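You operate a simulated robot arm through the tools that you are given. There is no shell and no other tool. Be economical: measure what you need, move in short steps, check, and stop when the job is done.

Carry out the task below with a simulated two-armed robot. There is one attempt and no reset: what you move stays moved.

## Task
Pick up the green pad with loop handle with one hand, pass it to the other hand and put it in the inside of the steel basin. Set down upright: green pad with loop handle.

It is judged by the outcome, as a careful person would: the job done as asked, and still so three seconds after it is handed in. It fails if anything else is knocked over, pushed out of place, dropped, spilled or broken.

## Robot
Two 7-joint arms with two-finger grippers on one trunk, on a base that drives. Base frame: it is fixed to the floor where the robot stands at the start and does not move with it; the origin is under the middle of the robot, x ahead of it, y to its left, z up; the surface under the hand at the start is at about z = 860. Units: mm, rad, N and s.
The left shoulder is at the start at [24, 214, 1106], the right one opposite. With the tool pointing down near the work surface each hand reaches from about 200 to 760 mm from the robot's upright axis, wherever it stands, measured 20 degrees to its own side. Places, roughly: inside of the steel basin [600, -600, 900]. Payload 2.2 kg a hand.
The TCP of each hand is the grasp point between the finger pads, 19 mm short of the fingertips. In the tool frame z runs along the fingers and y along their closing line. The gripper opens to 116 mm. The gripper's body begins 70 mm behind the TCP.
Orientation is that of the tool frame in the base frame, as a unit quaternion [x, y, z, w]. With the fingers straight down and closing along the base's y, the tool's x points along the base's -x, its y along +y and its z along -z.

## Interface
- The arms move only by the tool servo_tool. It takes "left_targets", "right_targets" or both (then of equal length, played together; a hand with none holds still); each is a list of rows, each a list of 7 numbers: the shift along the tool's x, y, z in mm, then the turn, a rotation vector about the tool's x, y, z in degrees, then the opening, from 0 (shut) to 1 (fully open). In form: [[dx, dy, dz, ax, ay, az, hand], ...]. A call has 1 to 8 rows; each row is the pose to reach, as a shift and turn from the pose commanded when the call began, along the tool's axes at that moment. Each row takes 0.2 s and may step no farther than 50 mm and 0.15 rad from the row before; otherwise, or with a gripper value out of range, the whole call is refused. Where a pose cannot be reached the arm comes as near as it can. A force on the tool above 40 N (or 10 N above the force at the start of the call, whichever is more), or a blocked arm, ends the call early, and 0.2 s more pass. The fingers move at their own pace and stop on an object; they squeeze with about 41 N. The grip force told is the motor's: it shows also when the fingers shut on nothing. Time passes only in rows, and 0.2 s behind the last, so rows that repeat a pose let the fingers close. It gives the time, the measured TCP pose, the force on the tool (base axes), the opening and the grip force at its end, in the units of the frame above (readings bear some noise), with the torque about the TCP (base axes, N m) and any sound that the robot's microphone picked up.
- Cameras (640 x 400 px; columns grow to the right, rows downward): "scene" is now at [129.5, -28.7, 1291.4]; the picture's right is [-0.31, -0.95, -0.00], its down [-0.42, 0.14, -0.90] and it looks along [0.85, -0.28, -0.44] (base axes); focal length 291 px, centre (320, 200). "left" rides on the left gripper at [69, 15, -97] in its tool frame; the picture's right is [-0.21, 0.98, 0.00], its down [-0.76, -0.17, -0.63] and it looks along [-0.62, -0.14, 0.77] (tool axes); focal length 251 px, centre (320, 200). "right" rides on the right gripper at [69, -15, -97] in its tool frame; the picture's right is [0.21, 0.98, 0.00], its down [-0.76, 0.17, -0.63] and it looks along [-0.62, 0.14, 0.77] (tool axes); focal length 251 px, centre (320, 200). There is no depth. A picture from a camera that has moved, and an enlarged one, comes with that camera's place and axes in the base frame and with its lens.
- snapshot(camera): a new picture of that camera. It takes no simulated time.
- slide_trunk(by): slides the trunk up (or, below 0, down) by that many mm; the arms and the scene camera ride with it, the base frame stays. It gives what a move gives, with no picture.
- drive_base(legs): drives the robot by 1 to 6 legs, each [ahead, left, turn to the left] in mm, mm and rad, along the robot's own axes; the way and the turn of a leg run together, so that a leg with both is an arc; at most 1500 mm and 3.142 rad a leg. The arms and the cameras ride along, it lands a little off, and it stops where it bumps. It gives what a move gives.
- pan_tilt(pan, tilt): turns the head with the scene camera to pan (to the left, within 1.396 rad either way) and tilt (down, from -0.506 to 1.204), counted from straight ahead of the robot. It gives what a move gives.
- enlarge(camera, box): a new picture of the part [left, top, right, bottom] of that camera's present view, enlarged. It takes no simulated time.
- close_job(): hands the job in; it is judged then, once.

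Go step by step. Nothing tells you exact positions but the pictures and the camera data: compare them with the known pose of the tool, close in by small moves and look again before you grip or let go. The budget is 120 turns and 88 pictures, counting those below and the enlarged ones. Unless the task says otherwise, let go and move clear before handing in, and close with one line.

The tools are called by a JSON object that holds its "name" and its "arguments". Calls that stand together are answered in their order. servo_tool: Moves the arms, as the interface text tells. Its arguments: {"type":"object","properties":{"left_targets":{"type":"array"},"right_targets":{"type":"array"}},"required":[]} The other tools are called the same way: slide_trunk (by) slides the trunk up or down; drive_base (legs) drives the base; pan_tilt (pan, tilt) turns the head that bears the scene camera; snapshot (camera) takes a picture; enlarge (camera, box) takes an enlarged picture of a part of a camera's view; close_job () hands the job in.

At the start:

```text
clock: 0.0
left_tcp_pos: [470.0, 64.3, 1112.0]
left_tcp_rot: [-0.001, 1.0, 0.001, -0.001]
left_contact_force: [0.0, -0.4, -0.3]
left_moment: [-0.02, 0.03, -0.01]
left_gripper_width: 115.7
left_finger_force: 0.0
right_tcp_pos: [457.0, -455.6, 1166.5]
right_tcp_rot: [0.0, 1.0, 0.002, -0.001]
right_contact_force: [0.3, -0.2, 0.1]
right_moment: [-0.04, 0.0, 0.02]
right_gripper_width: 116.1
right_finger_force: 0.1
trunk travel left (down, up): [-250.0, 240.0]
robot x, y, heading: [-2.0, -0.8, -0.003]
head pan, tilt: [-0.318, 0.45]
```

scene: 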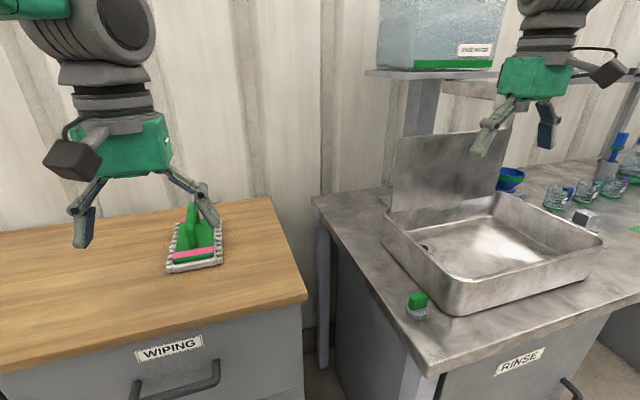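
right: 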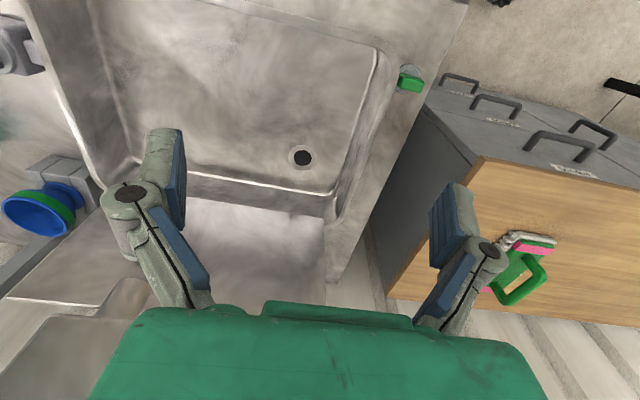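
left: 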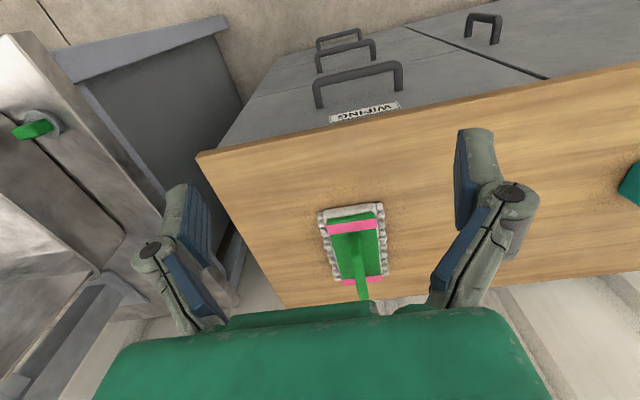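

The pad sits on the wooden bench at about [800, 60, 870], with its loop handle up and running along x. I'll look closer before driving nearer.

{"name": "enlarge", "arguments": {"camera": "scene", "box": [140, 180, 260, 290]}}

{"name": "enlarge", "arguments": {"camera": "left", "box": [290, 180, 420, 310]}}

{"name": "enlarge", "arguments": {"camera": "right", "box": [460, 210, 580, 320]}}

{"name": "pan_tilt", "arguments": {"pan": -0.3, "tilt": 0.9}}

```text
3.64 times, centred on (200, 235) of scene
camera zoom: at [129.5, -28.7, 1291.4], right [-0.31, -0.95, 0.0], down [-0.42, 0.14, -0.9], along [0.85, -0.28, -0.44], focal length 1059 px, centre (756, 73)
```

zoom: 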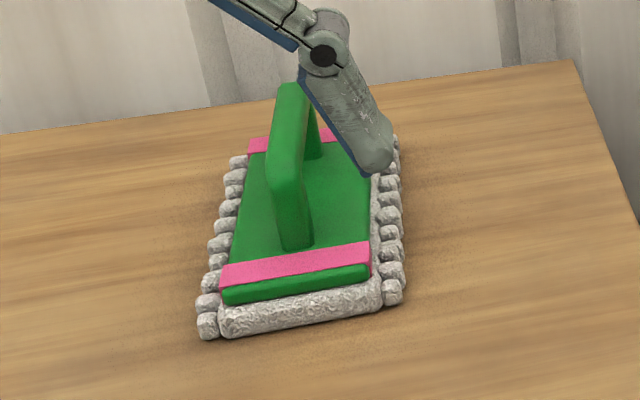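

```text
3.08 times, centred on (355, 245) of left
camera zoom: at [399.6, 78.9, 1208.2], right [0.21, 0.98, 0.0], down [0.76, -0.17, 0.63], along [0.62, -0.14, -0.78], focal length 774 px, centre (212, 62)
```

zoom: 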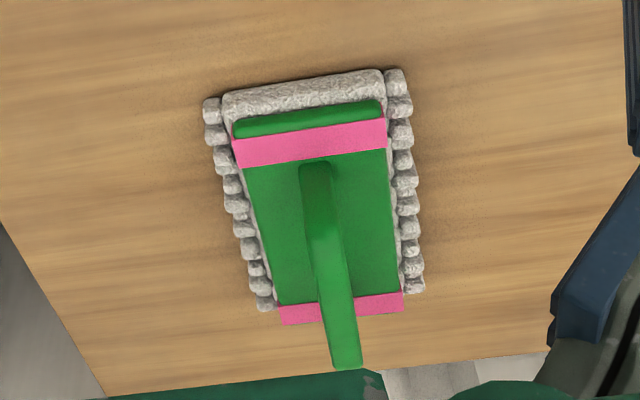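

```text
3.64 times, centred on (520, 265) of right
camera zoom: at [388.3, -470.6, 1262.2], right [-0.21, 0.98, 0.0], down [0.76, 0.17, 0.63], along [0.62, 0.14, -0.78], focal length 914 px, centre (-407, -36)
```

zoom: 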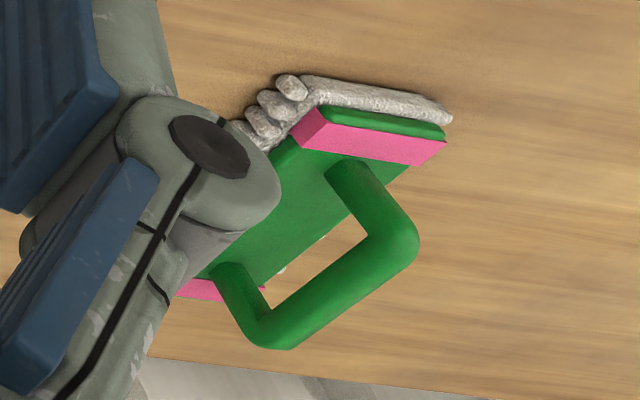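

```text
clock: 0.9
left_tcp_pos: [466.7, 64.3, 1112.5]
left_tcp_rot: [0.0, 1.0, 0.0, 0.001]
left_contact_force: [0.0, -0.3, 0.2]
left_moment: [-0.03, 0.02, -0.01]
left_gripper_width: 116.0
left_finger_force: 0.0
right_tcp_pos: [452.9, -454.9, 1168.1]
right_tcp_rot: [-0.001, 1.0, 0.0, 0.001]
right_contact_force: [0.1, -0.3, -0.4]
right_moment: [0.03, 0.0, -0.01]
right_gripper_width: 115.8
right_finger_force: 0.1
trunk travel left (down, up): [-250.0, 240.0]
robot x, y, heading: [2.8, 3.7, 0.002]
head pan, tilt: [-0.3, 0.901]
```

The handle is a loop of two posts joined by a bar along x. I'll check the clearance ahead of the base before driving.

{"name": "snapshot", "arguments": {"camera": "scene"}}

```text
81 pictures are left
camera scene: at [114.1, -22.2, 1253.3], right [-0.3, -0.96, 0.0], down [-0.75, 0.23, -0.62], along [0.59, -0.18, -0.79], focal length 291 px, centre (320, 200)
```

scene: 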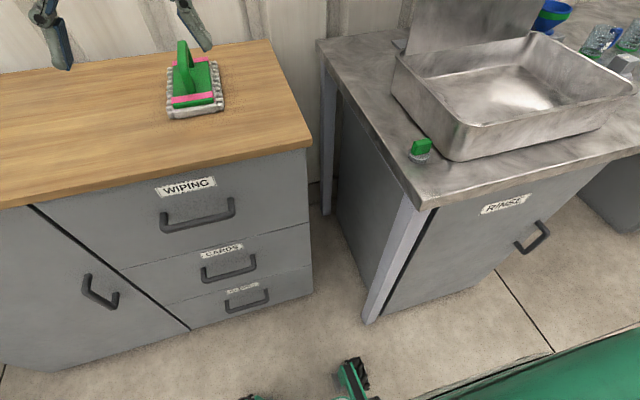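

The wooden bench's front edge is near x≈560, the rinse counter corner is at about [338, -284], and the robot's base front is near x≈240. I'll drive ahead 170 mm, staying a little left, which should put both the pad and the basin in reach.

{"name": "drive_base", "arguments": {"legs": [[0, 30, 0], [170, 0, 0]]}}

{"name": "pan_tilt", "arguments": {"pan": -0.1, "tilt": 0.6}}

{"name": "snapshot", "arguments": {"camera": "scene"}}

{"name": "snapshot", "arguments": {"camera": "left"}}

```text
clock: 2.8
left_tcp_pos: [636.0, 66.5, 1112.9]
left_tcp_rot: [0.001, 1.0, 0.01, 0.001]
left_contact_force: [-0.2, -2.6, -0.1]
left_moment: [0.16, -0.01, -0.01]
left_gripper_width: 116.3
left_finger_force: 0.0
right_tcp_pos: [623.3, -454.8, 1157.1]
right_tcp_rot: [0.001, 1.0, 0.011, 0.0]
right_contact_force: [-1.0, -1.4, -0.7]
right_moment: [0.19, 0.0, 0.0]
right_gripper_width: 116.0
right_finger_force: 0.1
trunk travel left (down, up): [-250.0, 240.0]
robot x, y, heading: [168.4, 24.8, 0.005]
head pan, tilt: [-0.3, 0.901]
```

```text
clock: 3.6
left_tcp_pos: [634.3, 65.9, 1114.7]
left_tcp_rot: [0.002, 1.0, 0.008, 0.002]
left_contact_force: [0.5, -1.3, 0.0]
left_moment: [0.12, 0.0, 0.01]
left_gripper_width: 115.8
left_finger_force: 0.1
right_tcp_pos: [621.1, -454.5, 1160.7]
right_tcp_rot: [0.002, 1.0, 0.008, 0.001]
right_contact_force: [0.0, -1.1, -0.4]
right_moment: [0.15, 0.0, -0.02]
right_gripper_width: 115.8
right_finger_force: 0.1
trunk travel left (down, up): [-250.0, 240.0]
robot x, y, heading: [167.3, 19.1, -0.001]
head pan, tilt: [-0.099, 0.6]
```

```text
80 pictures are left
camera scene: at [300.1, -10.7, 1277.4], right [-0.1, -0.99, -0.02], down [-0.57, 0.07, -0.82], along [0.82, -0.07, -0.57], focal length 291 px, centre (320, 200)
```

scene: 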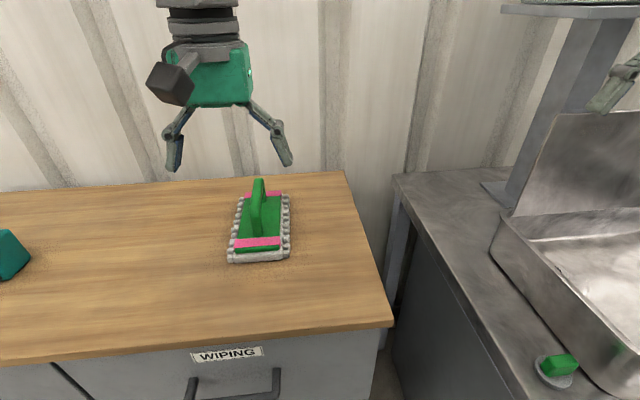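

```text
79 pictures are left
camera left: at [563.9, 79.9, 1210.4], right [0.22, 0.98, 0.02], down [0.75, -0.18, 0.63], along [0.62, -0.13, -0.77], focal length 251 px, centre (320, 200)
```

left: 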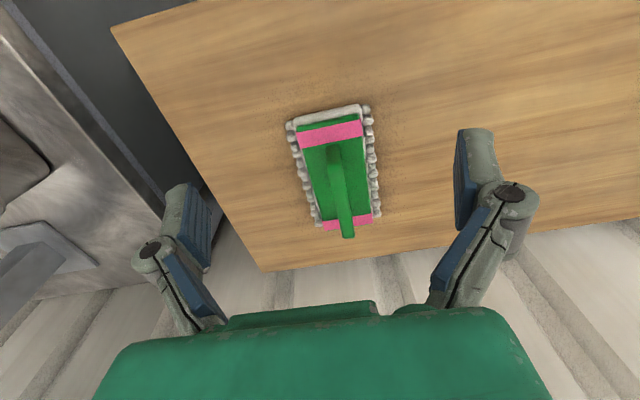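

The pad is centred near [798, 63] with the bar top at z≈960. My plan is for the left hand to grip the near end of the bar from above, then turn so the bar lies along y, and for the right hand to take the other end. First I'll bring the left hand over it.

{"name": "servo_tool", "arguments": {"left_targets": [[-45, 0, 0, 0, 0, 0, 1], [-90, 0, 10, 0, 0, 0, 1], [-125, 0, 35, 0, 0, 0, 0.7], [-138, 0, 60, 0, 0, 0, 0.6], [-138, 0, 60, 0, 0, 0, 0.6]]}}

{"name": "snapshot", "arguments": {"camera": "left"}}

{"name": "enlarge", "arguments": {"camera": "scene", "box": [180, 100, 340, 280]}}

```text
clock: 4.8
left_tcp_pos: [771.4, 111.6, 1054.4]
left_tcp_rot: [-0.001, 1.0, -0.008, 0.001]
left_contact_force: [-0.6, 1.5, 1.4]
left_moment: [-0.08, 0.0, -0.02]
left_gripper_width: 69.6
left_finger_force: 0.2
right_tcp_pos: [619.7, -406.7, 1177.0]
right_tcp_rot: [0.0, 1.0, -0.008, 0.002]
right_contact_force: [0.3, 0.6, 0.9]
right_moment: [-0.07, 0.01, 0.02]
right_gripper_width: 116.0
right_finger_force: 0.1
trunk travel left (down, up): [-250.0, 240.0]
robot x, y, heading: [167.6, 25.6, -0.001]
head pan, tilt: [-0.099, 0.6]
```

```text
78 pictures are left
camera left: at [701.4, 128.1, 1150.4], right [0.21, 0.98, -0.02], down [0.75, -0.15, 0.64], along [0.62, -0.15, -0.77], focal length 251 px, centre (320, 200)
```

left: 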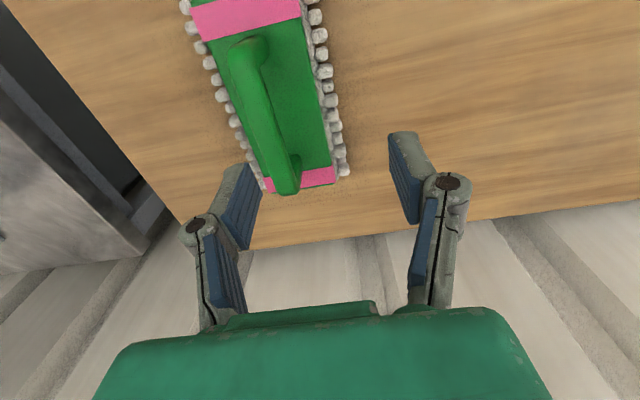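

```text
2.22 times, centred on (260, 190) of scene
camera zoom: at [299.3, 29.9, 1278.1], right [-0.1, -1.0, 0.01], down [-0.56, 0.05, -0.82], along [0.82, -0.08, -0.57], focal length 647 px, centre (453, 222)
```

zoom: 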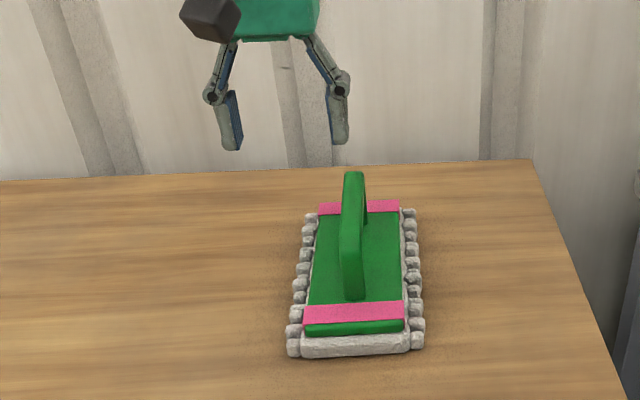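

The whole trunk seems to be swaying: both hands shifted about +47 mm in y. I'll hold still and see whether it settles.

{"name": "servo_tool", "arguments": {"left_targets": [[0, 0, 0, 0, 0, 0, 0.6], [0, 0, 0, 0, 0, 0, 0.6]]}}

{"name": "servo_tool", "arguments": {"left_targets": [[0, 0, 0, 0, 0, 0, 0.6], [0, 0, 0, 0, 0, 0, 0.6], [0, 0, 0, 0, 0, 0, 0.6]]}}

{"name": "servo_tool", "arguments": {"left_targets": [[0, 0, 0, 0, 0, 0, 0.6], [0, 0, 0, 0, 0, 0, 0.6], [0, 0, 0, 0, 0, 0, 0.6], [0, 0, 0, 0, 0, 0, 0.6]]}}

```text
clock: 5.4
left_tcp_pos: [771.9, 72.0, 1053.8]
left_tcp_rot: [0.003, 1.0, 0.005, 0.002]
left_contact_force: [-0.6, -0.4, -0.3]
left_moment: [0.11, -0.03, 0.0]
left_gripper_width: 69.5
left_finger_force: 0.0
right_tcp_pos: [620.5, -448.4, 1162.1]
right_tcp_rot: [0.003, 1.0, 0.007, 0.001]
right_contact_force: [-0.6, -0.8, 0.2]
right_moment: [0.1, -0.01, -0.02]
right_gripper_width: 116.5
right_finger_force: 0.0
trunk travel left (down, up): [-250.0, 240.0]
robot x, y, heading: [171.5, 20.4, 0.004]
head pan, tilt: [-0.099, 0.6]
```

```text
clock: 6.2
left_tcp_pos: [772.4, 68.9, 1054.6]
left_tcp_rot: [0.002, 1.0, 0.007, 0.001]
left_contact_force: [-0.2, -0.8, -0.6]
left_moment: [0.1, 0.02, -0.04]
left_gripper_width: 69.5
left_finger_force: 0.1
right_tcp_pos: [620.1, -451.5, 1161.0]
right_tcp_rot: [0.002, 1.0, 0.008, 0.001]
right_contact_force: [0.2, -1.2, -0.7]
right_moment: [0.15, -0.05, 0.01]
right_gripper_width: 116.0
right_finger_force: 0.0
trunk travel left (down, up): [-250.0, 240.0]
robot x, y, heading: [171.6, 20.4, -0.005]
head pan, tilt: [-0.099, 0.6]
```

```text
clock: 7.2
left_tcp_pos: [772.1, 84.9, 1055.8]
left_tcp_rot: [0.001, 1.0, 0.001, 0.001]
left_contact_force: [0.0, 0.2, 0.0]
left_moment: [0.05, 0.02, 0.03]
left_gripper_width: 69.8
left_finger_force: 0.0
right_tcp_pos: [621.6, -435.6, 1166.0]
right_tcp_rot: [0.002, 1.0, 0.001, 0.0]
right_contact_force: [-0.2, 0.1, -0.4]
right_moment: [0.01, 0.0, -0.01]
right_gripper_width: 115.7
right_finger_force: 0.0
trunk travel left (down, up): [-250.0, 240.0]
robot x, y, heading: [169.9, 25.2, 0.002]
head pan, tilt: [-0.099, 0.6]
```

The sway is decaying, so I'll wait longer.

{"name": "servo_tool", "arguments": {"left_targets": [[0, 0, 0, 0, 0, 0, 0.6], [0, 0, 0, 0, 0, 0, 0.6], [0, 0, 0, 0, 0, 0, 0.6], [0, 0, 0, 0, 0, 0, 0.6], [0, 0, 0, 0, 0, 0, 0.6], [0, 0, 0, 0, 0, 0, 0.6], [0, 0, 0, 0, 0, 0, 0.6], [0, 0, 0, 0, 0, 0, 0.6]]}}

{"name": "servo_tool", "arguments": {"left_targets": [[0, 0, 0, 0, 0, 0, 0.6]]}}

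{"name": "servo_tool", "arguments": {"left_targets": [[0, 0, 0, 0, 0, 0, 0.6]]}}

{"name": "snapshot", "arguments": {"camera": "left"}}

{"name": "enlarge", "arguments": {"camera": "scene", "box": [180, 100, 340, 280]}}

```text
clock: 9.0
left_tcp_pos: [772.0, 98.4, 1054.0]
left_tcp_rot: [0.0, 1.0, -0.003, 0.002]
left_contact_force: [0.7, 0.4, -0.1]
left_moment: [0.01, 0.01, -0.02]
left_gripper_width: 69.8
left_finger_force: 0.0
right_tcp_pos: [620.6, -420.5, 1170.1]
right_tcp_rot: [0.0, 1.0, -0.004, 0.0]
right_contact_force: [0.7, 0.5, 0.6]
right_moment: [-0.01, 0.04, -0.02]
right_gripper_width: 116.1
right_finger_force: 0.0
trunk travel left (down, up): [-250.0, 240.0]
robot x, y, heading: [168.9, 28.8, -0.001]
head pan, tilt: [-0.099, 0.6]
```

```text
clock: 9.4
left_tcp_pos: [771.8, 91.3, 1054.6]
left_tcp_rot: [0.001, 1.0, -0.001, 0.002]
left_contact_force: [0.0, -0.2, 0.5]
left_moment: [0.03, -0.01, -0.01]
left_gripper_width: 69.9
left_finger_force: 0.0
right_tcp_pos: [622.2, -428.1, 1168.2]
right_tcp_rot: [0.001, 1.0, 0.0, 0.001]
right_contact_force: [0.8, -1.1, 0.3]
right_moment: [0.01, -0.02, -0.02]
right_gripper_width: 116.0
right_finger_force: 0.1
trunk travel left (down, up): [-250.0, 240.0]
robot x, y, heading: [169.1, 20.3, 0.005]
head pan, tilt: [-0.099, 0.6]
```

```text
clock: 9.8
left_tcp_pos: [773.0, 89.9, 1055.6]
left_tcp_rot: [0.001, 1.0, 0.0, 0.002]
left_contact_force: [0.8, 0.6, -0.8]
left_moment: [0.04, 0.01, 0.03]
left_gripper_width: 69.7
left_finger_force: 0.0
right_tcp_pos: [621.4, -430.2, 1168.2]
right_tcp_rot: [0.001, 1.0, -0.001, 0.0]
right_contact_force: [0.1, 0.2, -0.5]
right_moment: [0.01, -0.02, -0.03]
right_gripper_width: 116.1
right_finger_force: 0.1
trunk travel left (down, up): [-250.0, 240.0]
robot x, y, heading: [168.9, 25.3, 0.002]
head pan, tilt: [-0.099, 0.6]
```

```text
76 pictures are left
camera left: at [702.2, 104.5, 1150.8], right [0.22, 0.98, 0.0], down [0.75, -0.17, 0.63], along [0.62, -0.14, -0.77], focal length 251 px, centre (320, 200)
```

left: 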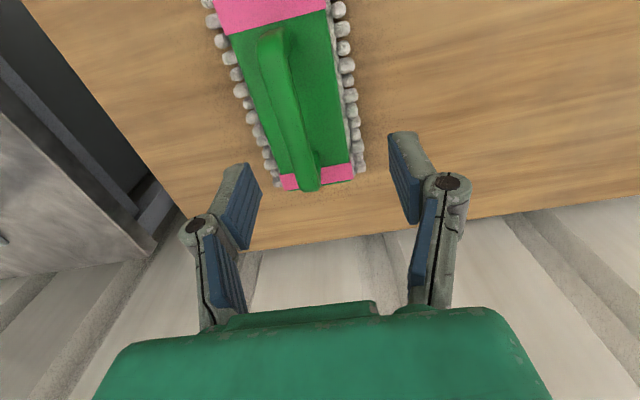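

```text
2.22 times, centred on (260, 190) of scene
camera zoom: at [300.5, 4.0, 1277.7], right [-0.1, -0.99, -0.01], down [-0.57, 0.07, -0.82], along [0.82, -0.08, -0.57], focal length 647 px, centre (453, 222)
```

zoom: 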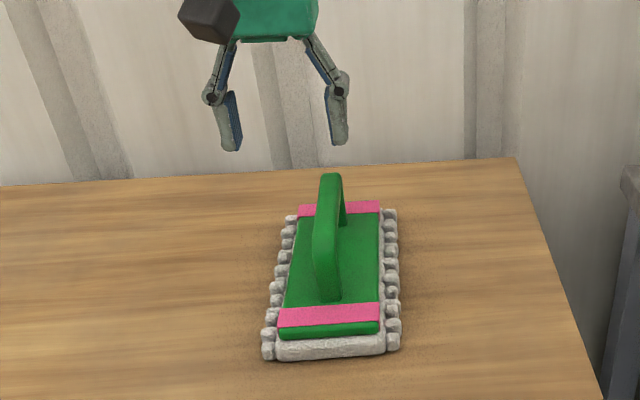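

The sway has settled, and the bar lies along x at y≈65, with x from about 735 to 845 and its top at z≈965. I'll shift the left hand 25 mm to the right and descend part way.

{"name": "servo_tool", "arguments": {"left_targets": [[0, -13, 20, 0, 0, 0, 0.6], [0, -25, 45, 0, 0, 0, 0.6], [0, -25, 70, 0, 0, 0, 0.6], [0, -25, 70, 0, 0, 0, 0.6], [0, -25, 70, 0, 0, 0, 0.6]]}}

{"name": "snapshot", "arguments": {"camera": "left"}}

{"name": "enlarge", "arguments": {"camera": "scene", "box": [180, 100, 340, 280]}}

```text
clock: 11.0
left_tcp_pos: [772.8, 79.5, 983.4]
left_tcp_rot: [0.0, 1.0, -0.006, 0.001]
left_contact_force: [0.8, 1.6, 0.9]
left_moment: [-0.06, 0.02, -0.01]
left_gripper_width: 69.6
left_finger_force: 0.0
right_tcp_pos: [622.1, -413.8, 1173.7]
right_tcp_rot: [0.0, 1.0, -0.006, 0.001]
right_contact_force: [0.9, 1.4, 0.8]
right_moment: [-0.06, 0.02, 0.02]
right_gripper_width: 115.9
right_finger_force: 0.1
trunk travel left (down, up): [-250.0, 240.0]
robot x, y, heading: [165.2, 29.5, 0.002]
head pan, tilt: [-0.099, 0.6]
```

```text
74 pictures are left
camera left: at [702.3, 94.9, 1079.0], right [0.21, 0.98, -0.01], down [0.75, -0.16, 0.64], along [0.62, -0.14, -0.77], focal length 251 px, centre (320, 200)
```

left: 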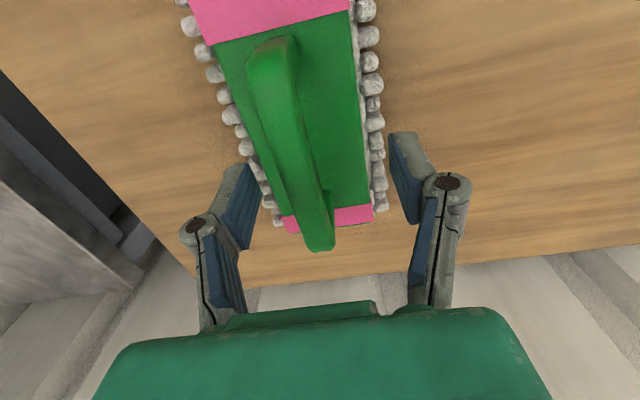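

```text
2.22 times, centred on (260, 190) of scene
camera zoom: at [300.4, 35.4, 1277.9], right [-0.1, -1.0, 0.01], down [-0.57, 0.05, -0.82], along [0.82, -0.09, -0.57], focal length 647 px, centre (453, 222)
```

zoom: 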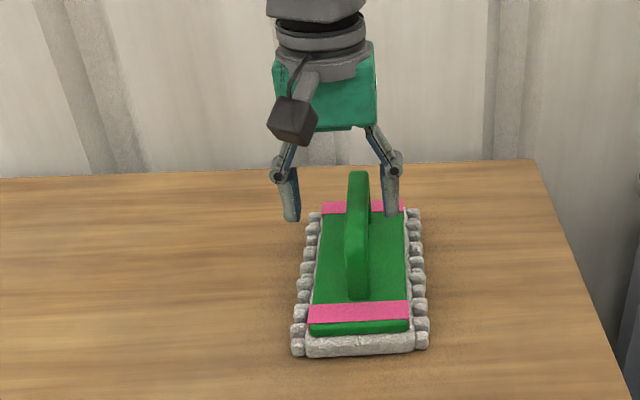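

I'm waiting for the sway to settle before the final descent.

{"name": "servo_tool", "arguments": {"left_targets": [[0, 0, 0, 0, 0, 0, 0.6], [0, 0, 0, 0, 0, 0, 0.6], [0, 0, 0, 0, 0, 0, 0.6], [0, 0, 0, 0, 0, 0, 0.6], [0, 0, 0, 0, 0, 0, 0.6], [0, 0, 0, 0, 0, 0, 0.6], [0, 0, 0, 0, 0, 0, 0.6], [0, 0, 0, 0, 0, 0, 0.6]]}}

{"name": "servo_tool", "arguments": {"left_targets": [[0, 0, 0, 0, 0, 0, 0.6], [0, 0, 0, 0, 0, 0, 0.6], [0, 0, 0, 0, 0, 0, 0.6], [0, 0, 0, 0, 0, 0, 0.6], [0, 0, 0, 0, 0, 0, 0.6], [0, 0, 0, 0, 0, 0, 0.6], [0, 0, 0, 0, 0, 0, 0.6], [0, 0, 0, 0, 0, 0, 0.6]]}}

{"name": "servo_tool", "arguments": {"left_targets": [[0, 0, 0, 0, 0, 0, 0.6], [0, 0, 0, 0, 0, 0, 0.6]]}}

{"name": "snapshot", "arguments": {"camera": "left"}}

```text
clock: 12.8
left_tcp_pos: [771.9, 67.9, 982.4]
left_tcp_rot: [0.002, 1.0, -0.002, 0.002]
left_contact_force: [-0.2, -0.1, -0.6]
left_moment: [-0.01, -0.01, 0.03]
left_gripper_width: 69.8
left_finger_force: 0.1
right_tcp_pos: [621.6, -425.5, 1169.6]
right_tcp_rot: [0.001, 1.0, -0.002, 0.001]
right_contact_force: [0.6, -0.3, -0.4]
right_moment: [0.02, -0.01, 0.03]
right_gripper_width: 116.0
right_finger_force: 0.0
trunk travel left (down, up): [-250.0, 240.0]
robot x, y, heading: [170.8, 26.1, 0.003]
head pan, tilt: [-0.099, 0.6]
```

```text
clock: 14.6
left_tcp_pos: [771.6, 60.1, 983.3]
left_tcp_rot: [0.002, 1.0, 0.001, 0.002]
left_contact_force: [-0.1, 0.0, -0.7]
left_moment: [0.03, -0.01, -0.04]
left_gripper_width: 69.4
left_finger_force: 0.0
right_tcp_pos: [620.3, -435.3, 1167.0]
right_tcp_rot: [0.002, 1.0, 0.002, 0.001]
right_contact_force: [0.1, -0.4, -0.5]
right_moment: [0.01, -0.01, -0.03]
right_gripper_width: 116.0
right_finger_force: 0.0
trunk travel left (down, up): [-250.0, 240.0]
robot x, y, heading: [171.0, 20.3, 0.004]
head pan, tilt: [-0.099, 0.6]
```

```text
clock: 15.2
left_tcp_pos: [771.6, 78.3, 983.6]
left_tcp_rot: [0.0, 1.0, -0.005, 0.002]
left_contact_force: [0.1, -0.2, 0.1]
left_moment: [0.01, 0.0, 0.0]
left_gripper_width: 69.6
left_finger_force: 0.1
right_tcp_pos: [620.0, -416.0, 1172.9]
right_tcp_rot: [0.0, 1.0, -0.005, 0.002]
right_contact_force: [0.4, 1.1, 0.0]
right_moment: [-0.05, 0.0, 0.0]
right_gripper_width: 116.1
right_finger_force: 0.1
trunk travel left (down, up): [-250.0, 240.0]
robot x, y, heading: [168.4, 29.0, -0.003]
head pan, tilt: [-0.099, 0.6]
```

```text
72 pictures are left
camera left: at [702.3, 93.4, 1079.6], right [0.21, 0.98, -0.01], down [0.75, -0.16, 0.64], along [0.62, -0.14, -0.77], focal length 251 px, centre (320, 200)
```

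left: 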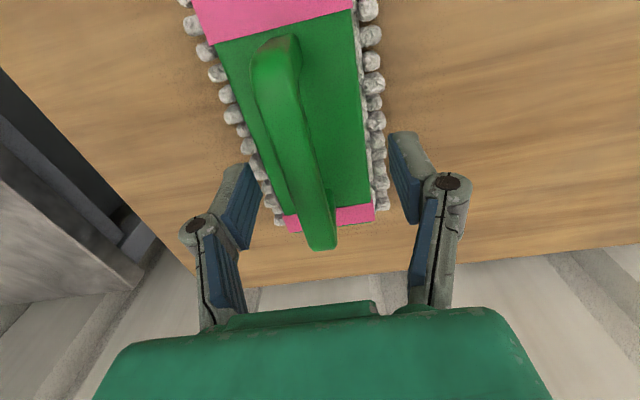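

The sway keeps on at about ±10 mm, which a wide opening can tolerate. The bar is at y≈62, so I'll descend with the fingers wide, close, and hold on the table.

{"name": "servo_tool", "arguments": {"left_targets": [[0, -4, 8, 0, 0, 0, 0.85], [0, -8, 20, 0, 0, 0, 0.85], [0, -8, 31, 0, 0, 0, 0.85], [0, -8, 31, 0, 0, 0, 0], [0, -8, 31, 0, 0, 0, 0], [0, -8, 31, 0, 0, 0, 0]]}}

{"name": "snapshot", "arguments": {"camera": "left"}}

{"name": "enlarge", "arguments": {"camera": "scene", "box": [180, 100, 340, 280]}}

```text
clock: 16.6
left_tcp_pos: [772.8, 53.1, 953.6]
left_tcp_rot: [0.002, 1.0, 0.0, 0.001]
left_contact_force: [0.5, -0.6, 0.0]
left_moment: [-0.04, -0.07, -0.01]
left_gripper_width: 6.3
left_finger_force: 29.4
right_tcp_pos: [621.6, -433.4, 1166.7]
right_tcp_rot: [0.001, 1.0, 0.001, 0.001]
right_contact_force: [0.1, 0.2, 1.1]
right_moment: [0.02, 0.0, 0.02]
right_gripper_width: 115.7
right_finger_force: 0.0
trunk travel left (down, up): [-250.0, 240.0]
robot x, y, heading: [168.3, 20.5, 0.004]
head pan, tilt: [-0.099, 0.6]
```

```text
71 pictures are left
camera left: at [702.3, 68.3, 1049.1], right [0.22, 0.98, 0.0], down [0.75, -0.17, 0.63], along [0.62, -0.14, -0.77], focal length 251 px, centre (320, 200)
```

left: 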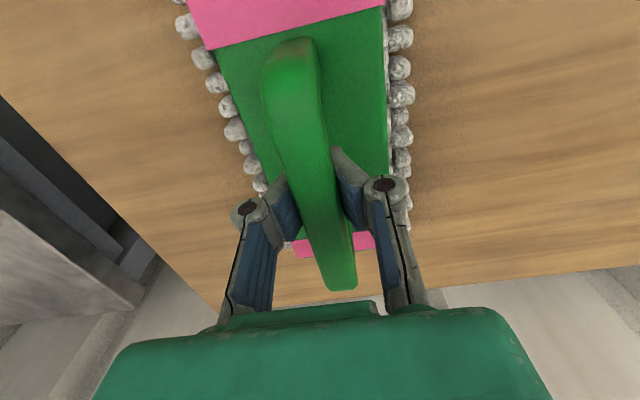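

```text
2.22 times, centred on (260, 190) of scene
camera zoom: at [300.7, 6.2, 1277.7], right [-0.1, -0.99, -0.01], down [-0.57, 0.06, -0.82], along [0.82, -0.08, -0.57], focal length 647 px, centre (453, 222)
```

zoom: 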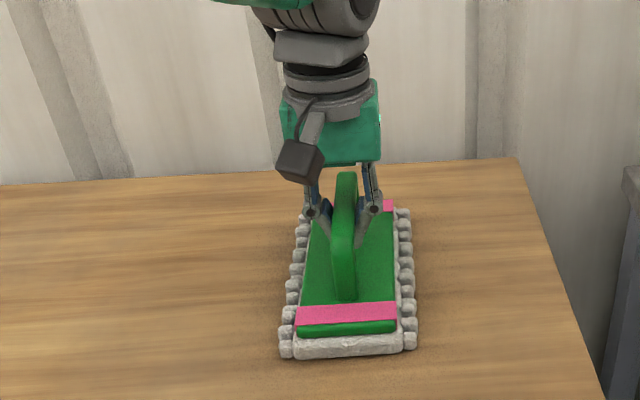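

The width reads 6.3 mm, which is narrower than the bar looks. I'll look closely before lifting.

{"name": "enlarge", "arguments": {"camera": "left", "box": [230, 120, 410, 300]}}

{"name": "enlarge", "arguments": {"camera": "scene", "box": [235, 150, 295, 210]}}

{"name": "snapshot", "arguments": {"camera": "right"}}

```text
2.22 times, centred on (320, 210) of left
camera zoom: at [702.3, 68.3, 1049.1], right [0.22, 0.98, 0.0], down [0.75, -0.17, 0.63], along [0.62, -0.14, -0.77], focal length 559 px, centre (320, 178)
```

zoom: 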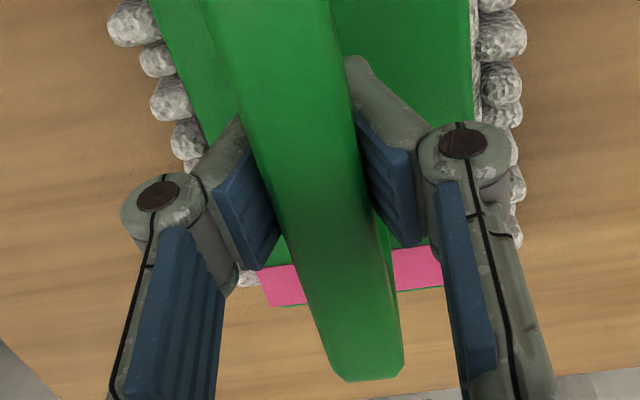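

```text
6.67 times, centred on (265, 180) of scene
camera zoom: at [300.7, 6.2, 1277.7], right [-0.1, -0.99, -0.01], down [-0.57, 0.06, -0.82], along [0.82, -0.08, -0.57], focal length 1942 px, centre (687, 333)
```

zoom: 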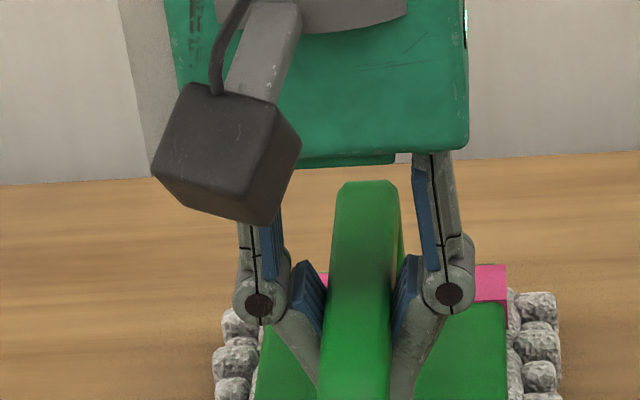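

```text
67 pictures are left
camera right: at [552.7, -448.0, 1263.1], right [-0.21, 0.98, 0.0], down [0.76, 0.16, 0.63], along [0.62, 0.14, -0.77], focal length 251 px, centre (320, 200)
```

right: 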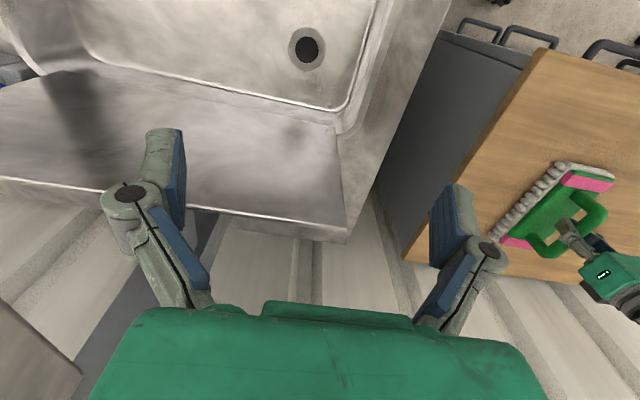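

{"name": "enlarge", "arguments": {"camera": "right", "box": [480, 140, 640, 300]}}

```text
2.50 times, centred on (560, 220) of right
camera zoom: at [552.7, -448.0, 1263.1], right [-0.21, 0.98, 0.0], down [0.76, 0.16, 0.63], along [0.62, 0.14, -0.77], focal length 629 px, centre (-280, 150)
```

zoom: 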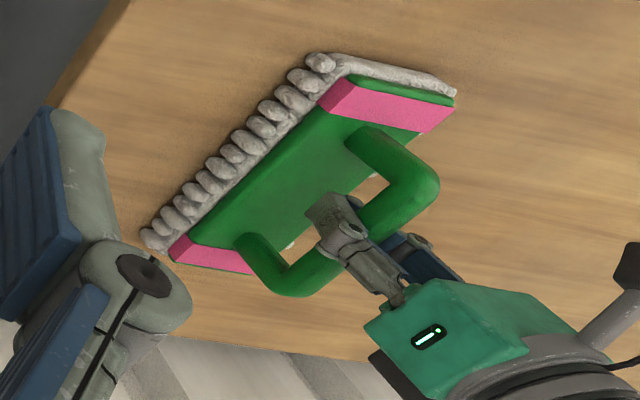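

The fingers have closed below the bar, with the tips under it and tilted inward. The bar centre is therefore higher, at z≈973, and it spans x≈716–825. I'll open, rise 20 mm, shift 25 mm toward the near end, and close again.

{"name": "servo_tool", "arguments": {"left_targets": [[0, 0, 0, 0, 0, 0, 0.7], [0, 0, 0, 0, 0, 0, 0.7], [12, 0, -10, 0, 0, 0, 0.7], [25, 0, -20, 0, 0, 0, 0.7], [25, 0, -20, 0, 0, 0, 0.7]]}}

{"name": "snapshot", "arguments": {"camera": "left"}}

{"name": "enlarge", "arguments": {"camera": "right", "box": [480, 140, 640, 300]}}

```text
clock: 17.8
left_tcp_pos: [748.3, 64.1, 973.5]
left_tcp_rot: [0.0, 1.0, -0.004, 0.002]
left_contact_force: [0.5, 0.3, -0.6]
left_moment: [-0.03, 0.02, 0.01]
left_gripper_width: 81.2
left_finger_force: 0.1
right_tcp_pos: [621.6, -420.5, 1171.0]
right_tcp_rot: [0.0, 1.0, -0.003, 0.001]
right_contact_force: [0.2, -0.1, -0.2]
right_moment: [-0.03, -0.01, 0.03]
right_gripper_width: 116.1
right_finger_force: 0.0
trunk travel left (down, up): [-250.0, 240.0]
robot x, y, heading: [169.0, 26.0, 0.002]
head pan, tilt: [-0.099, 0.6]
```

```text
65 pictures are left
camera left: at [677.9, 80.2, 1069.0], right [0.22, 0.98, -0.01], down [0.75, -0.16, 0.64], along [0.62, -0.14, -0.77], focal length 251 px, centre (320, 200)
```

left: 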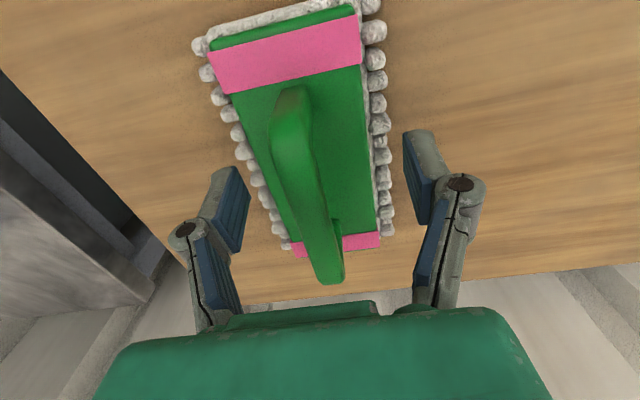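

```text
2.50 times, centred on (560, 220) of right
camera zoom: at [553.5, -434.9, 1267.0], right [-0.21, 0.98, -0.01], down [0.76, 0.17, 0.63], along [0.62, 0.13, -0.77], focal length 629 px, centre (-280, 150)
```

zoom: 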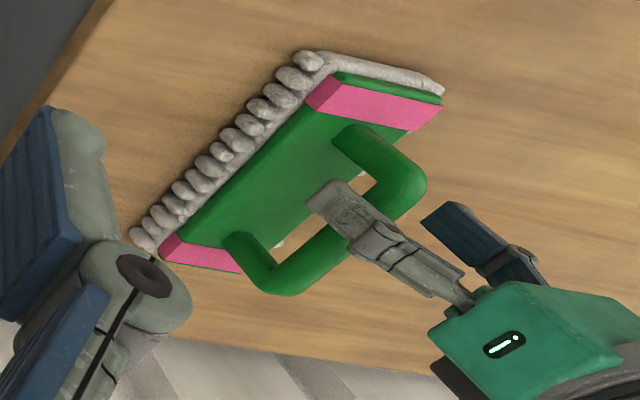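

The fingers now straddle the near part of the bar at the right height, so I'll close.

{"name": "servo_tool", "arguments": {"left_targets": [[0, -5, 0, 0, 0, 0, 0.4], [0, -5, 0, 0, 0, 0, 0], [0, -5, 0, 0, 0, 0, 0], [0, -5, 0, 0, 0, 0, 0], [0, -5, 0, 0, 0, 0, 0]]}}

{"name": "enlarge", "arguments": {"camera": "left", "box": [230, 80, 410, 300]}}

{"name": "enlarge", "arguments": {"camera": "right", "box": [480, 140, 640, 300]}}

```text
clock: 19.0
left_tcp_pos: [747.4, 48.8, 972.2]
left_tcp_rot: [0.001, 1.0, 0.001, 0.002]
left_contact_force: [-0.3, -1.0, -0.3]
left_moment: [-0.01, 0.06, 0.01]
left_gripper_width: 14.5
left_finger_force: 40.6
right_tcp_pos: [621.5, -432.7, 1166.2]
right_tcp_rot: [0.001, 1.0, 0.002, 0.001]
right_contact_force: [0.7, 0.4, -1.2]
right_moment: [0.07, 0.01, -0.02]
right_gripper_width: 116.2
right_finger_force: 0.1
trunk travel left (down, up): [-250.0, 240.0]
robot x, y, heading: [169.5, 27.4, 0.003]
head pan, tilt: [-0.099, 0.6]
```

```text
1.82 times, centred on (320, 190) of left
camera zoom: at [677.3, 63.8, 1069.0], right [0.22, 0.98, 0.0], down [0.75, -0.17, 0.63], along [0.62, -0.14, -0.77], focal length 457 px, centre (320, 218)
```

zoom: 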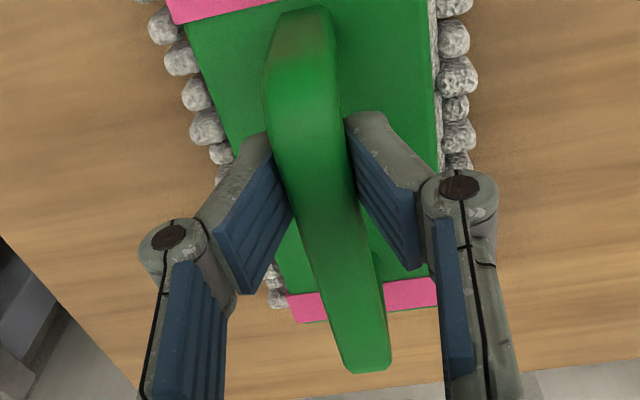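

```text
2.50 times, centred on (560, 220) of right
camera zoom: at [552.9, -448.0, 1263.1], right [-0.21, 0.98, 0.0], down [0.76, 0.16, 0.63], along [0.62, 0.14, -0.77], focal length 629 px, centre (-280, 150)
```

zoom: 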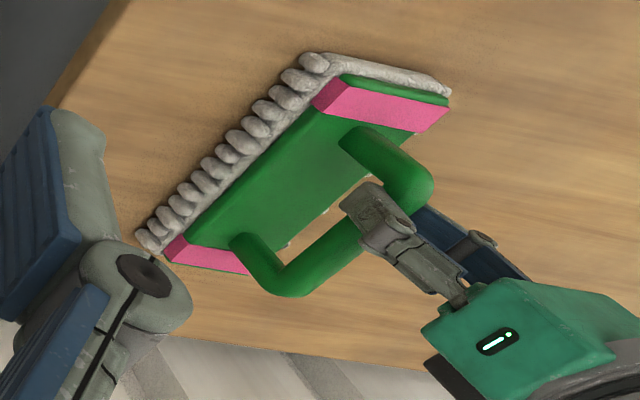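

It now grips at 14.5 mm with 40 N. I'll lift a little as a test.

{"name": "servo_tool", "arguments": {"left_targets": [[0, 0, -8, 0, 0, 0, 0], [0, 0, -20, 0, 0, 0, 0], [0, 0, -30, 0, 0, 0, 0], [0, 0, -30, 0, 0, 0, 0]]}}

{"name": "snapshot", "arguments": {"camera": "left"}}

{"name": "enlarge", "arguments": {"camera": "scene", "box": [180, 80, 340, 260]}}

```text
clock: 20.0
left_tcp_pos: [747.7, 50.1, 1002.4]
left_tcp_rot: [0.001, 1.0, -0.001, 0.001]
left_contact_force: [0.1, -0.4, 0.8]
left_moment: [0.02, -0.03, 0.03]
left_gripper_width: 0.0
left_finger_force: 28.4
right_tcp_pos: [621.6, -432.0, 1166.9]
right_tcp_rot: [0.001, 1.0, 0.0, 0.001]
right_contact_force: [0.0, -1.1, -0.8]
right_moment: [0.02, 0.02, 0.02]
right_gripper_width: 116.0
right_finger_force: 0.0
trunk travel left (down, up): [-250.0, 240.0]
robot x, y, heading: [167.7, 18.5, -0.002]
head pan, tilt: [-0.099, 0.6]
```

```text
61 pictures are left
camera left: at [677.8, 65.6, 1099.1], right [0.22, 0.98, 0.0], down [0.75, -0.17, 0.64], along [0.62, -0.14, -0.77], focal length 251 px, centre (320, 200)
```

left: 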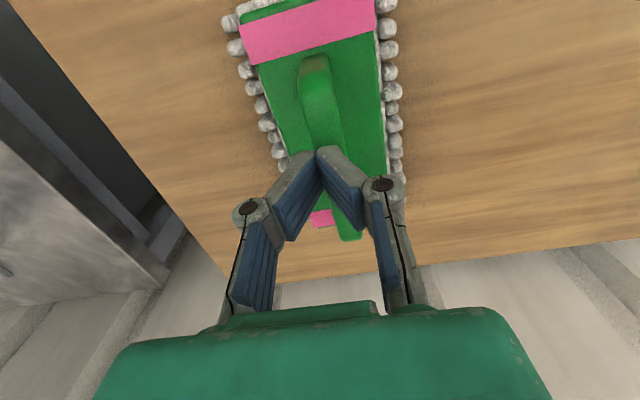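

```text
2.22 times, centred on (260, 170) of scene
camera zoom: at [300.5, 11.7, 1277.8], right [-0.1, -1.0, 0.0], down [-0.57, 0.06, -0.82], along [0.82, -0.08, -0.57], focal length 647 px, centre (453, 267)
```

zoom: 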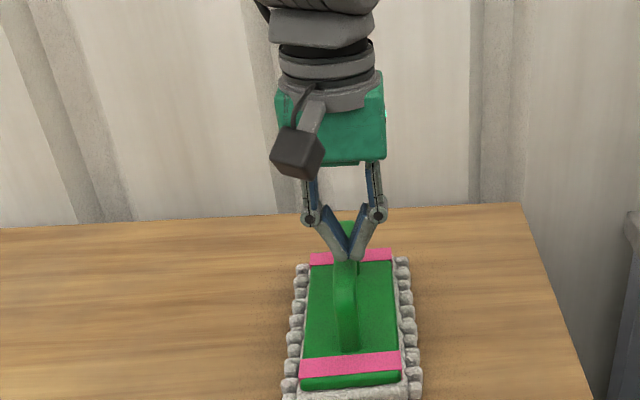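

It slipped off, because the fingertips close in a V and only caught the bar's top. I need to go deeper so the tips close under the bar, so I'll redo it at z≈946.

{"name": "servo_tool", "arguments": {"left_targets": [[0, 0, 0, 0, 0, 0, 0.7], [0, 0, 0, 0, 0, 0, 0.7], [0, 0, 25, 0, 0, 0, 0.7], [0, 0, 45, 0, 0, 0, 0.7], [0, 0, 56, 0, 0, 0, 0.7], [0, 0, 56, 0, 0, 0, 0.7]]}}

{"name": "snapshot", "arguments": {"camera": "left"}}

```text
clock: 21.4
left_tcp_pos: [746.4, 53.5, 946.1]
left_tcp_rot: [0.001, 1.0, -0.001, 0.001]
left_contact_force: [0.3, 0.0, -0.2]
left_moment: [-0.01, 0.02, 0.01]
left_gripper_width: 81.0
left_finger_force: 0.0
right_tcp_pos: [621.5, -429.1, 1169.8]
right_tcp_rot: [0.001, 1.0, -0.001, 0.002]
right_contact_force: [0.3, -1.1, 0.1]
right_moment: [-0.01, 0.0, 0.0]
right_gripper_width: 116.2
right_finger_force: 0.0
trunk travel left (down, up): [-250.0, 240.0]
robot x, y, heading: [168.8, 23.1, 0.0]
head pan, tilt: [-0.099, 0.6]
```

```text
59 pictures are left
camera left: at [677.1, 68.6, 1042.3], right [0.22, 0.98, 0.0], down [0.75, -0.17, 0.64], along [0.62, -0.14, -0.77], focal length 251 px, centre (320, 200)
```

left: 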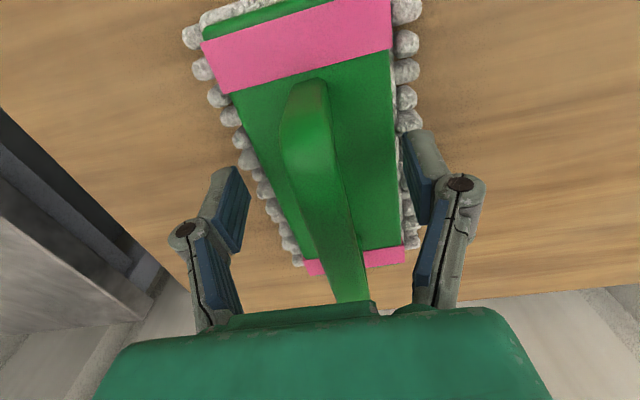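

{"name": "servo_tool", "arguments": {"left_targets": [[0, 0, 0, 0, 0, 0, 0], [0, 0, 0, 0, 0, 0, 0], [0, 0, 0, 0, 0, 0, 0], [0, 0, 0, 0, 0, 0, 0]]}}

{"name": "snapshot", "arguments": {"camera": "left"}}

{"name": "enlarge", "arguments": {"camera": "right", "box": [480, 140, 640, 300]}}

```text
clock: 22.4
left_tcp_pos: [746.8, 53.0, 946.2]
left_tcp_rot: [0.001, 1.0, -0.001, 0.002]
left_contact_force: [1.4, 0.8, -0.8]
left_moment: [0.03, -0.02, 0.03]
left_gripper_width: 0.2
left_finger_force: 28.5
right_tcp_pos: [621.0, -429.0, 1168.5]
right_tcp_rot: [0.001, 1.0, -0.002, 0.001]
right_contact_force: [-0.7, 0.2, 0.7]
right_moment: [0.0, -0.01, -0.04]
right_gripper_width: 115.9
right_finger_force: 0.0
trunk travel left (down, up): [-250.0, 240.0]
robot x, y, heading: [167.0, 25.9, 0.004]
head pan, tilt: [-0.099, 0.6]
```

```text
58 pictures are left
camera left: at [677.1, 68.3, 1042.2], right [0.22, 0.98, 0.0], down [0.75, -0.17, 0.63], along [0.62, -0.14, -0.77], focal length 251 px, centre (320, 200)
```

left: 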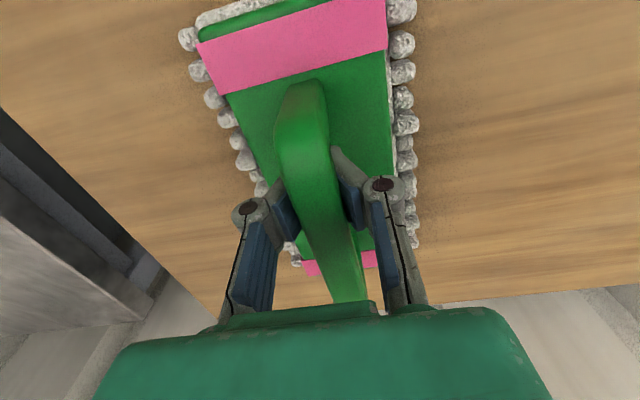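

```text
2.50 times, centred on (560, 220) of right
camera zoom: at [552.7, -442.7, 1264.8], right [-0.21, 0.98, 0.0], down [0.76, 0.17, 0.63], along [0.62, 0.13, -0.77], focal length 629 px, centre (-280, 150)
```

zoom: 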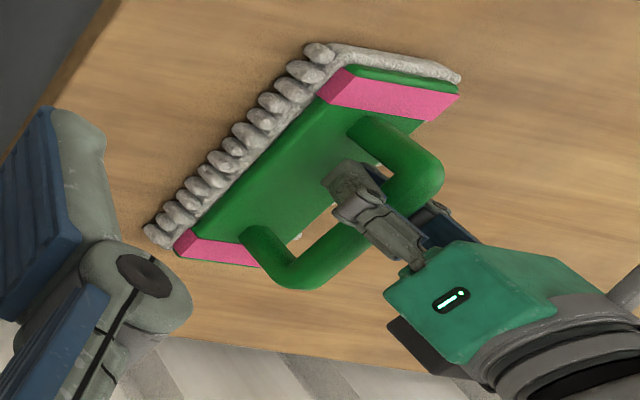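

The tips closed fully under the bar at 946 (caged, not squeezed). I'll open slightly and re-close about 11 mm higher so the finger flanks squeeze the bar while the tips stay under it.

{"name": "servo_tool", "arguments": {"left_targets": [[0, 0, 0, 0, 0, 0, 0.6], [0, 0, 0, 0, 0, 0, 0.6], [0, 0, -11, 0, 0, 0, 0.6], [0, 0, -11, 0, 0, 0, 0], [0, 0, -11, 0, 0, 0, 0], [0, 0, -11, 0, 0, 0, 0], [0, 0, -11, 0, 0, 0, 0]]}}

{"name": "servo_tool", "arguments": {"left_targets": [[0, 0, -6, 0, 0, 0, 0], [0, 0, -15, 0, 0, 0, 0], [0, 0, -25, 0, 0, 0, 0], [0, 0, -25, 0, 0, 0, 0]]}}

{"name": "snapshot", "arguments": {"camera": "left"}}

{"name": "enlarge", "arguments": {"camera": "right", "box": [480, 140, 640, 300]}}

```text
clock: 24.0
left_tcp_pos: [748.9, 52.6, 958.5]
left_tcp_rot: [0.001, 1.0, -0.001, 0.002]
left_contact_force: [-0.7, -0.3, -0.4]
left_moment: [0.03, 0.05, -0.02]
left_gripper_width: 5.9
left_finger_force: 32.8
right_tcp_pos: [622.7, -427.6, 1168.5]
right_tcp_rot: [0.001, 1.0, -0.001, 0.001]
right_contact_force: [-0.9, -0.2, -0.9]
right_moment: [-0.01, -0.02, -0.02]
right_gripper_width: 115.8
right_finger_force: 0.0
trunk travel left (down, up): [-250.0, 240.0]
robot x, y, heading: [168.7, 23.0, -0.003]
head pan, tilt: [-0.099, 0.6]
```

```text
clock: 25.0
left_tcp_pos: [748.7, 54.4, 982.2]
left_tcp_rot: [0.0, 1.0, -0.003, 0.0]
left_contact_force: [0.1, 0.2, -1.3]
left_moment: [0.02, 0.04, -0.01]
left_gripper_width: 6.1
left_finger_force: 33.1
right_tcp_pos: [621.6, -429.1, 1169.6]
right_tcp_rot: [0.001, 1.0, -0.001, 0.001]
right_contact_force: [0.0, -0.5, -0.2]
right_moment: [0.0, 0.0, -0.01]
right_gripper_width: 116.0
right_finger_force: 0.1
trunk travel left (down, up): [-250.0, 240.0]
robot x, y, heading: [168.3, 26.9, -0.0]
head pan, tilt: [-0.099, 0.6]
```

```text
56 pictures are left
camera left: at [678.0, 69.1, 1078.1], right [0.21, 0.98, 0.0], down [0.76, -0.16, 0.63], along [0.62, -0.14, -0.77], focal length 251 px, centre (320, 200)
```

left: 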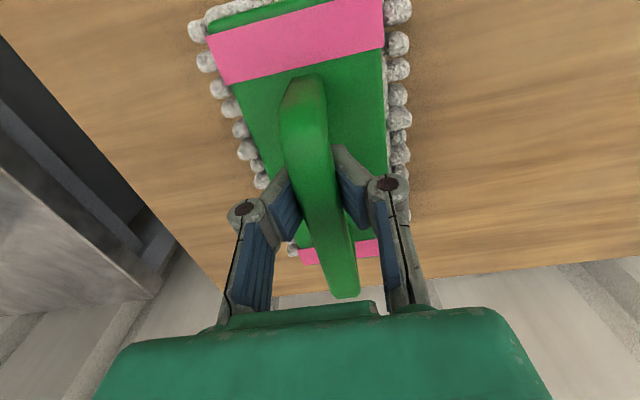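

```text
2.50 times, centred on (560, 220) of right
camera zoom: at [553.0, -442.7, 1264.8], right [-0.21, 0.98, 0.0], down [0.76, 0.17, 0.63], along [0.62, 0.13, -0.77], focal length 629 px, centre (-280, 150)
```

zoom: 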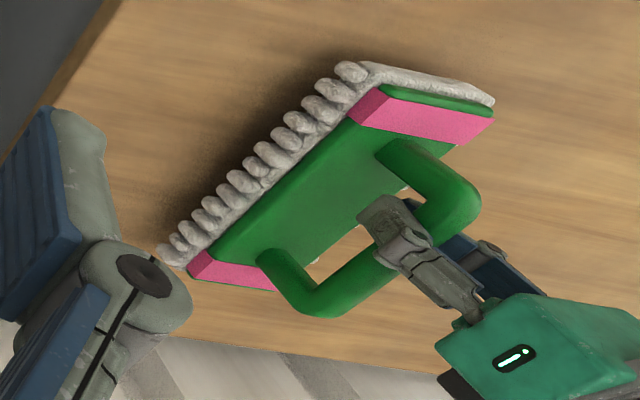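

The pad is off the bench and held. I'll raise it, bring it back toward the robot, and start turning the left hand so the bar lies along y.

{"name": "servo_tool", "arguments": {"left_targets": [[0, 0, -25, 0, 0, 0, 0], [15, 0, -50, 0, 0, 0, 0], [35, 0, -75, 0, 0, 0, 0], [60, 0, -95, 0, 0, 0, 0], [85, 0, -100, 0, 0, 0, 0], [100, 0, -100, 0, 0, 0, 0], [110, 0, -100, 0, 0, 0, 0], [110, 0, -100, 0, 0, 0, 0]]}}

{"name": "servo_tool", "arguments": {"left_targets": [[0, 0, 0, 0, 0, 4, 0], [0, 0, 0, 0, 0, 10, 0], [0, 0, 0, 0, 0, 17, 0], [0, 0, 0, 0, 0, 24, 0], [0, 0, 0, 0, 0, 31, 0], [0, 0, 0, 0, 0, 38, 0], [0, 0, 0, 0, 0, 43, 0], [0, 0, 0, 0, 0, 45, 0]]}}

{"name": "snapshot", "arguments": {"camera": "scene"}}

```text
clock: 26.8
left_tcp_pos: [637.1, 53.1, 1081.7]
left_tcp_rot: [0.001, 1.0, -0.001, 0.003]
left_contact_force: [0.5, 0.4, -2.0]
left_moment: [-0.03, 0.02, 0.01]
left_gripper_width: 6.2
left_finger_force: 32.7
right_tcp_pos: [622.5, -428.4, 1168.8]
right_tcp_rot: [0.001, 1.0, -0.001, 0.0]
right_contact_force: [0.7, 0.6, 0.3]
right_moment: [-0.01, -0.02, -0.01]
right_gripper_width: 115.9
right_finger_force: 0.0
trunk travel left (down, up): [-250.0, 240.0]
robot x, y, heading: [168.2, 24.3, -0.003]
head pan, tilt: [-0.099, 0.6]
```

```text
clock: 28.6
left_tcp_pos: [636.5, 54.5, 1082.0]
left_tcp_rot: [0.385, 0.923, 0.0, 0.002]
left_contact_force: [-0.7, -0.1, -1.9]
left_moment: [0.04, 0.0, 0.0]
left_gripper_width: 5.9
left_finger_force: 32.3
right_tcp_pos: [621.0, -428.9, 1168.9]
right_tcp_rot: [0.001, 1.0, -0.001, 0.001]
right_contact_force: [-0.4, 0.4, -0.5]
right_moment: [0.0, -0.01, -0.03]
right_gripper_width: 115.8
right_finger_force: 0.0
trunk travel left (down, up): [-250.0, 240.0]
robot x, y, heading: [167.9, 24.5, 0.003]
head pan, tilt: [-0.099, 0.6]
```

```text
54 pictures are left
camera scene: at [299.9, 15.4, 1277.9], right [-0.1, -1.0, 0.0], down [-0.57, 0.06, -0.82], along [0.82, -0.08, -0.57], focal length 291 px, centre (320, 200)
```

scene: 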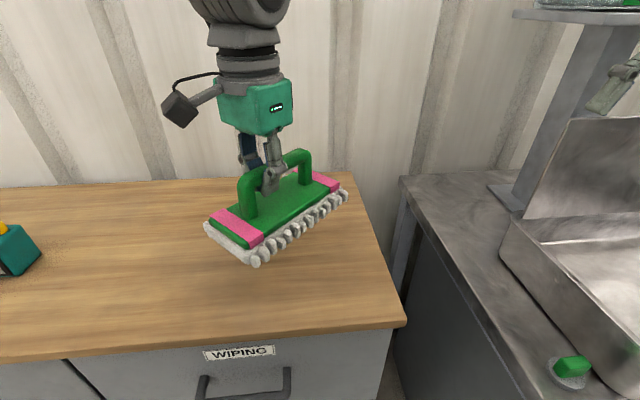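

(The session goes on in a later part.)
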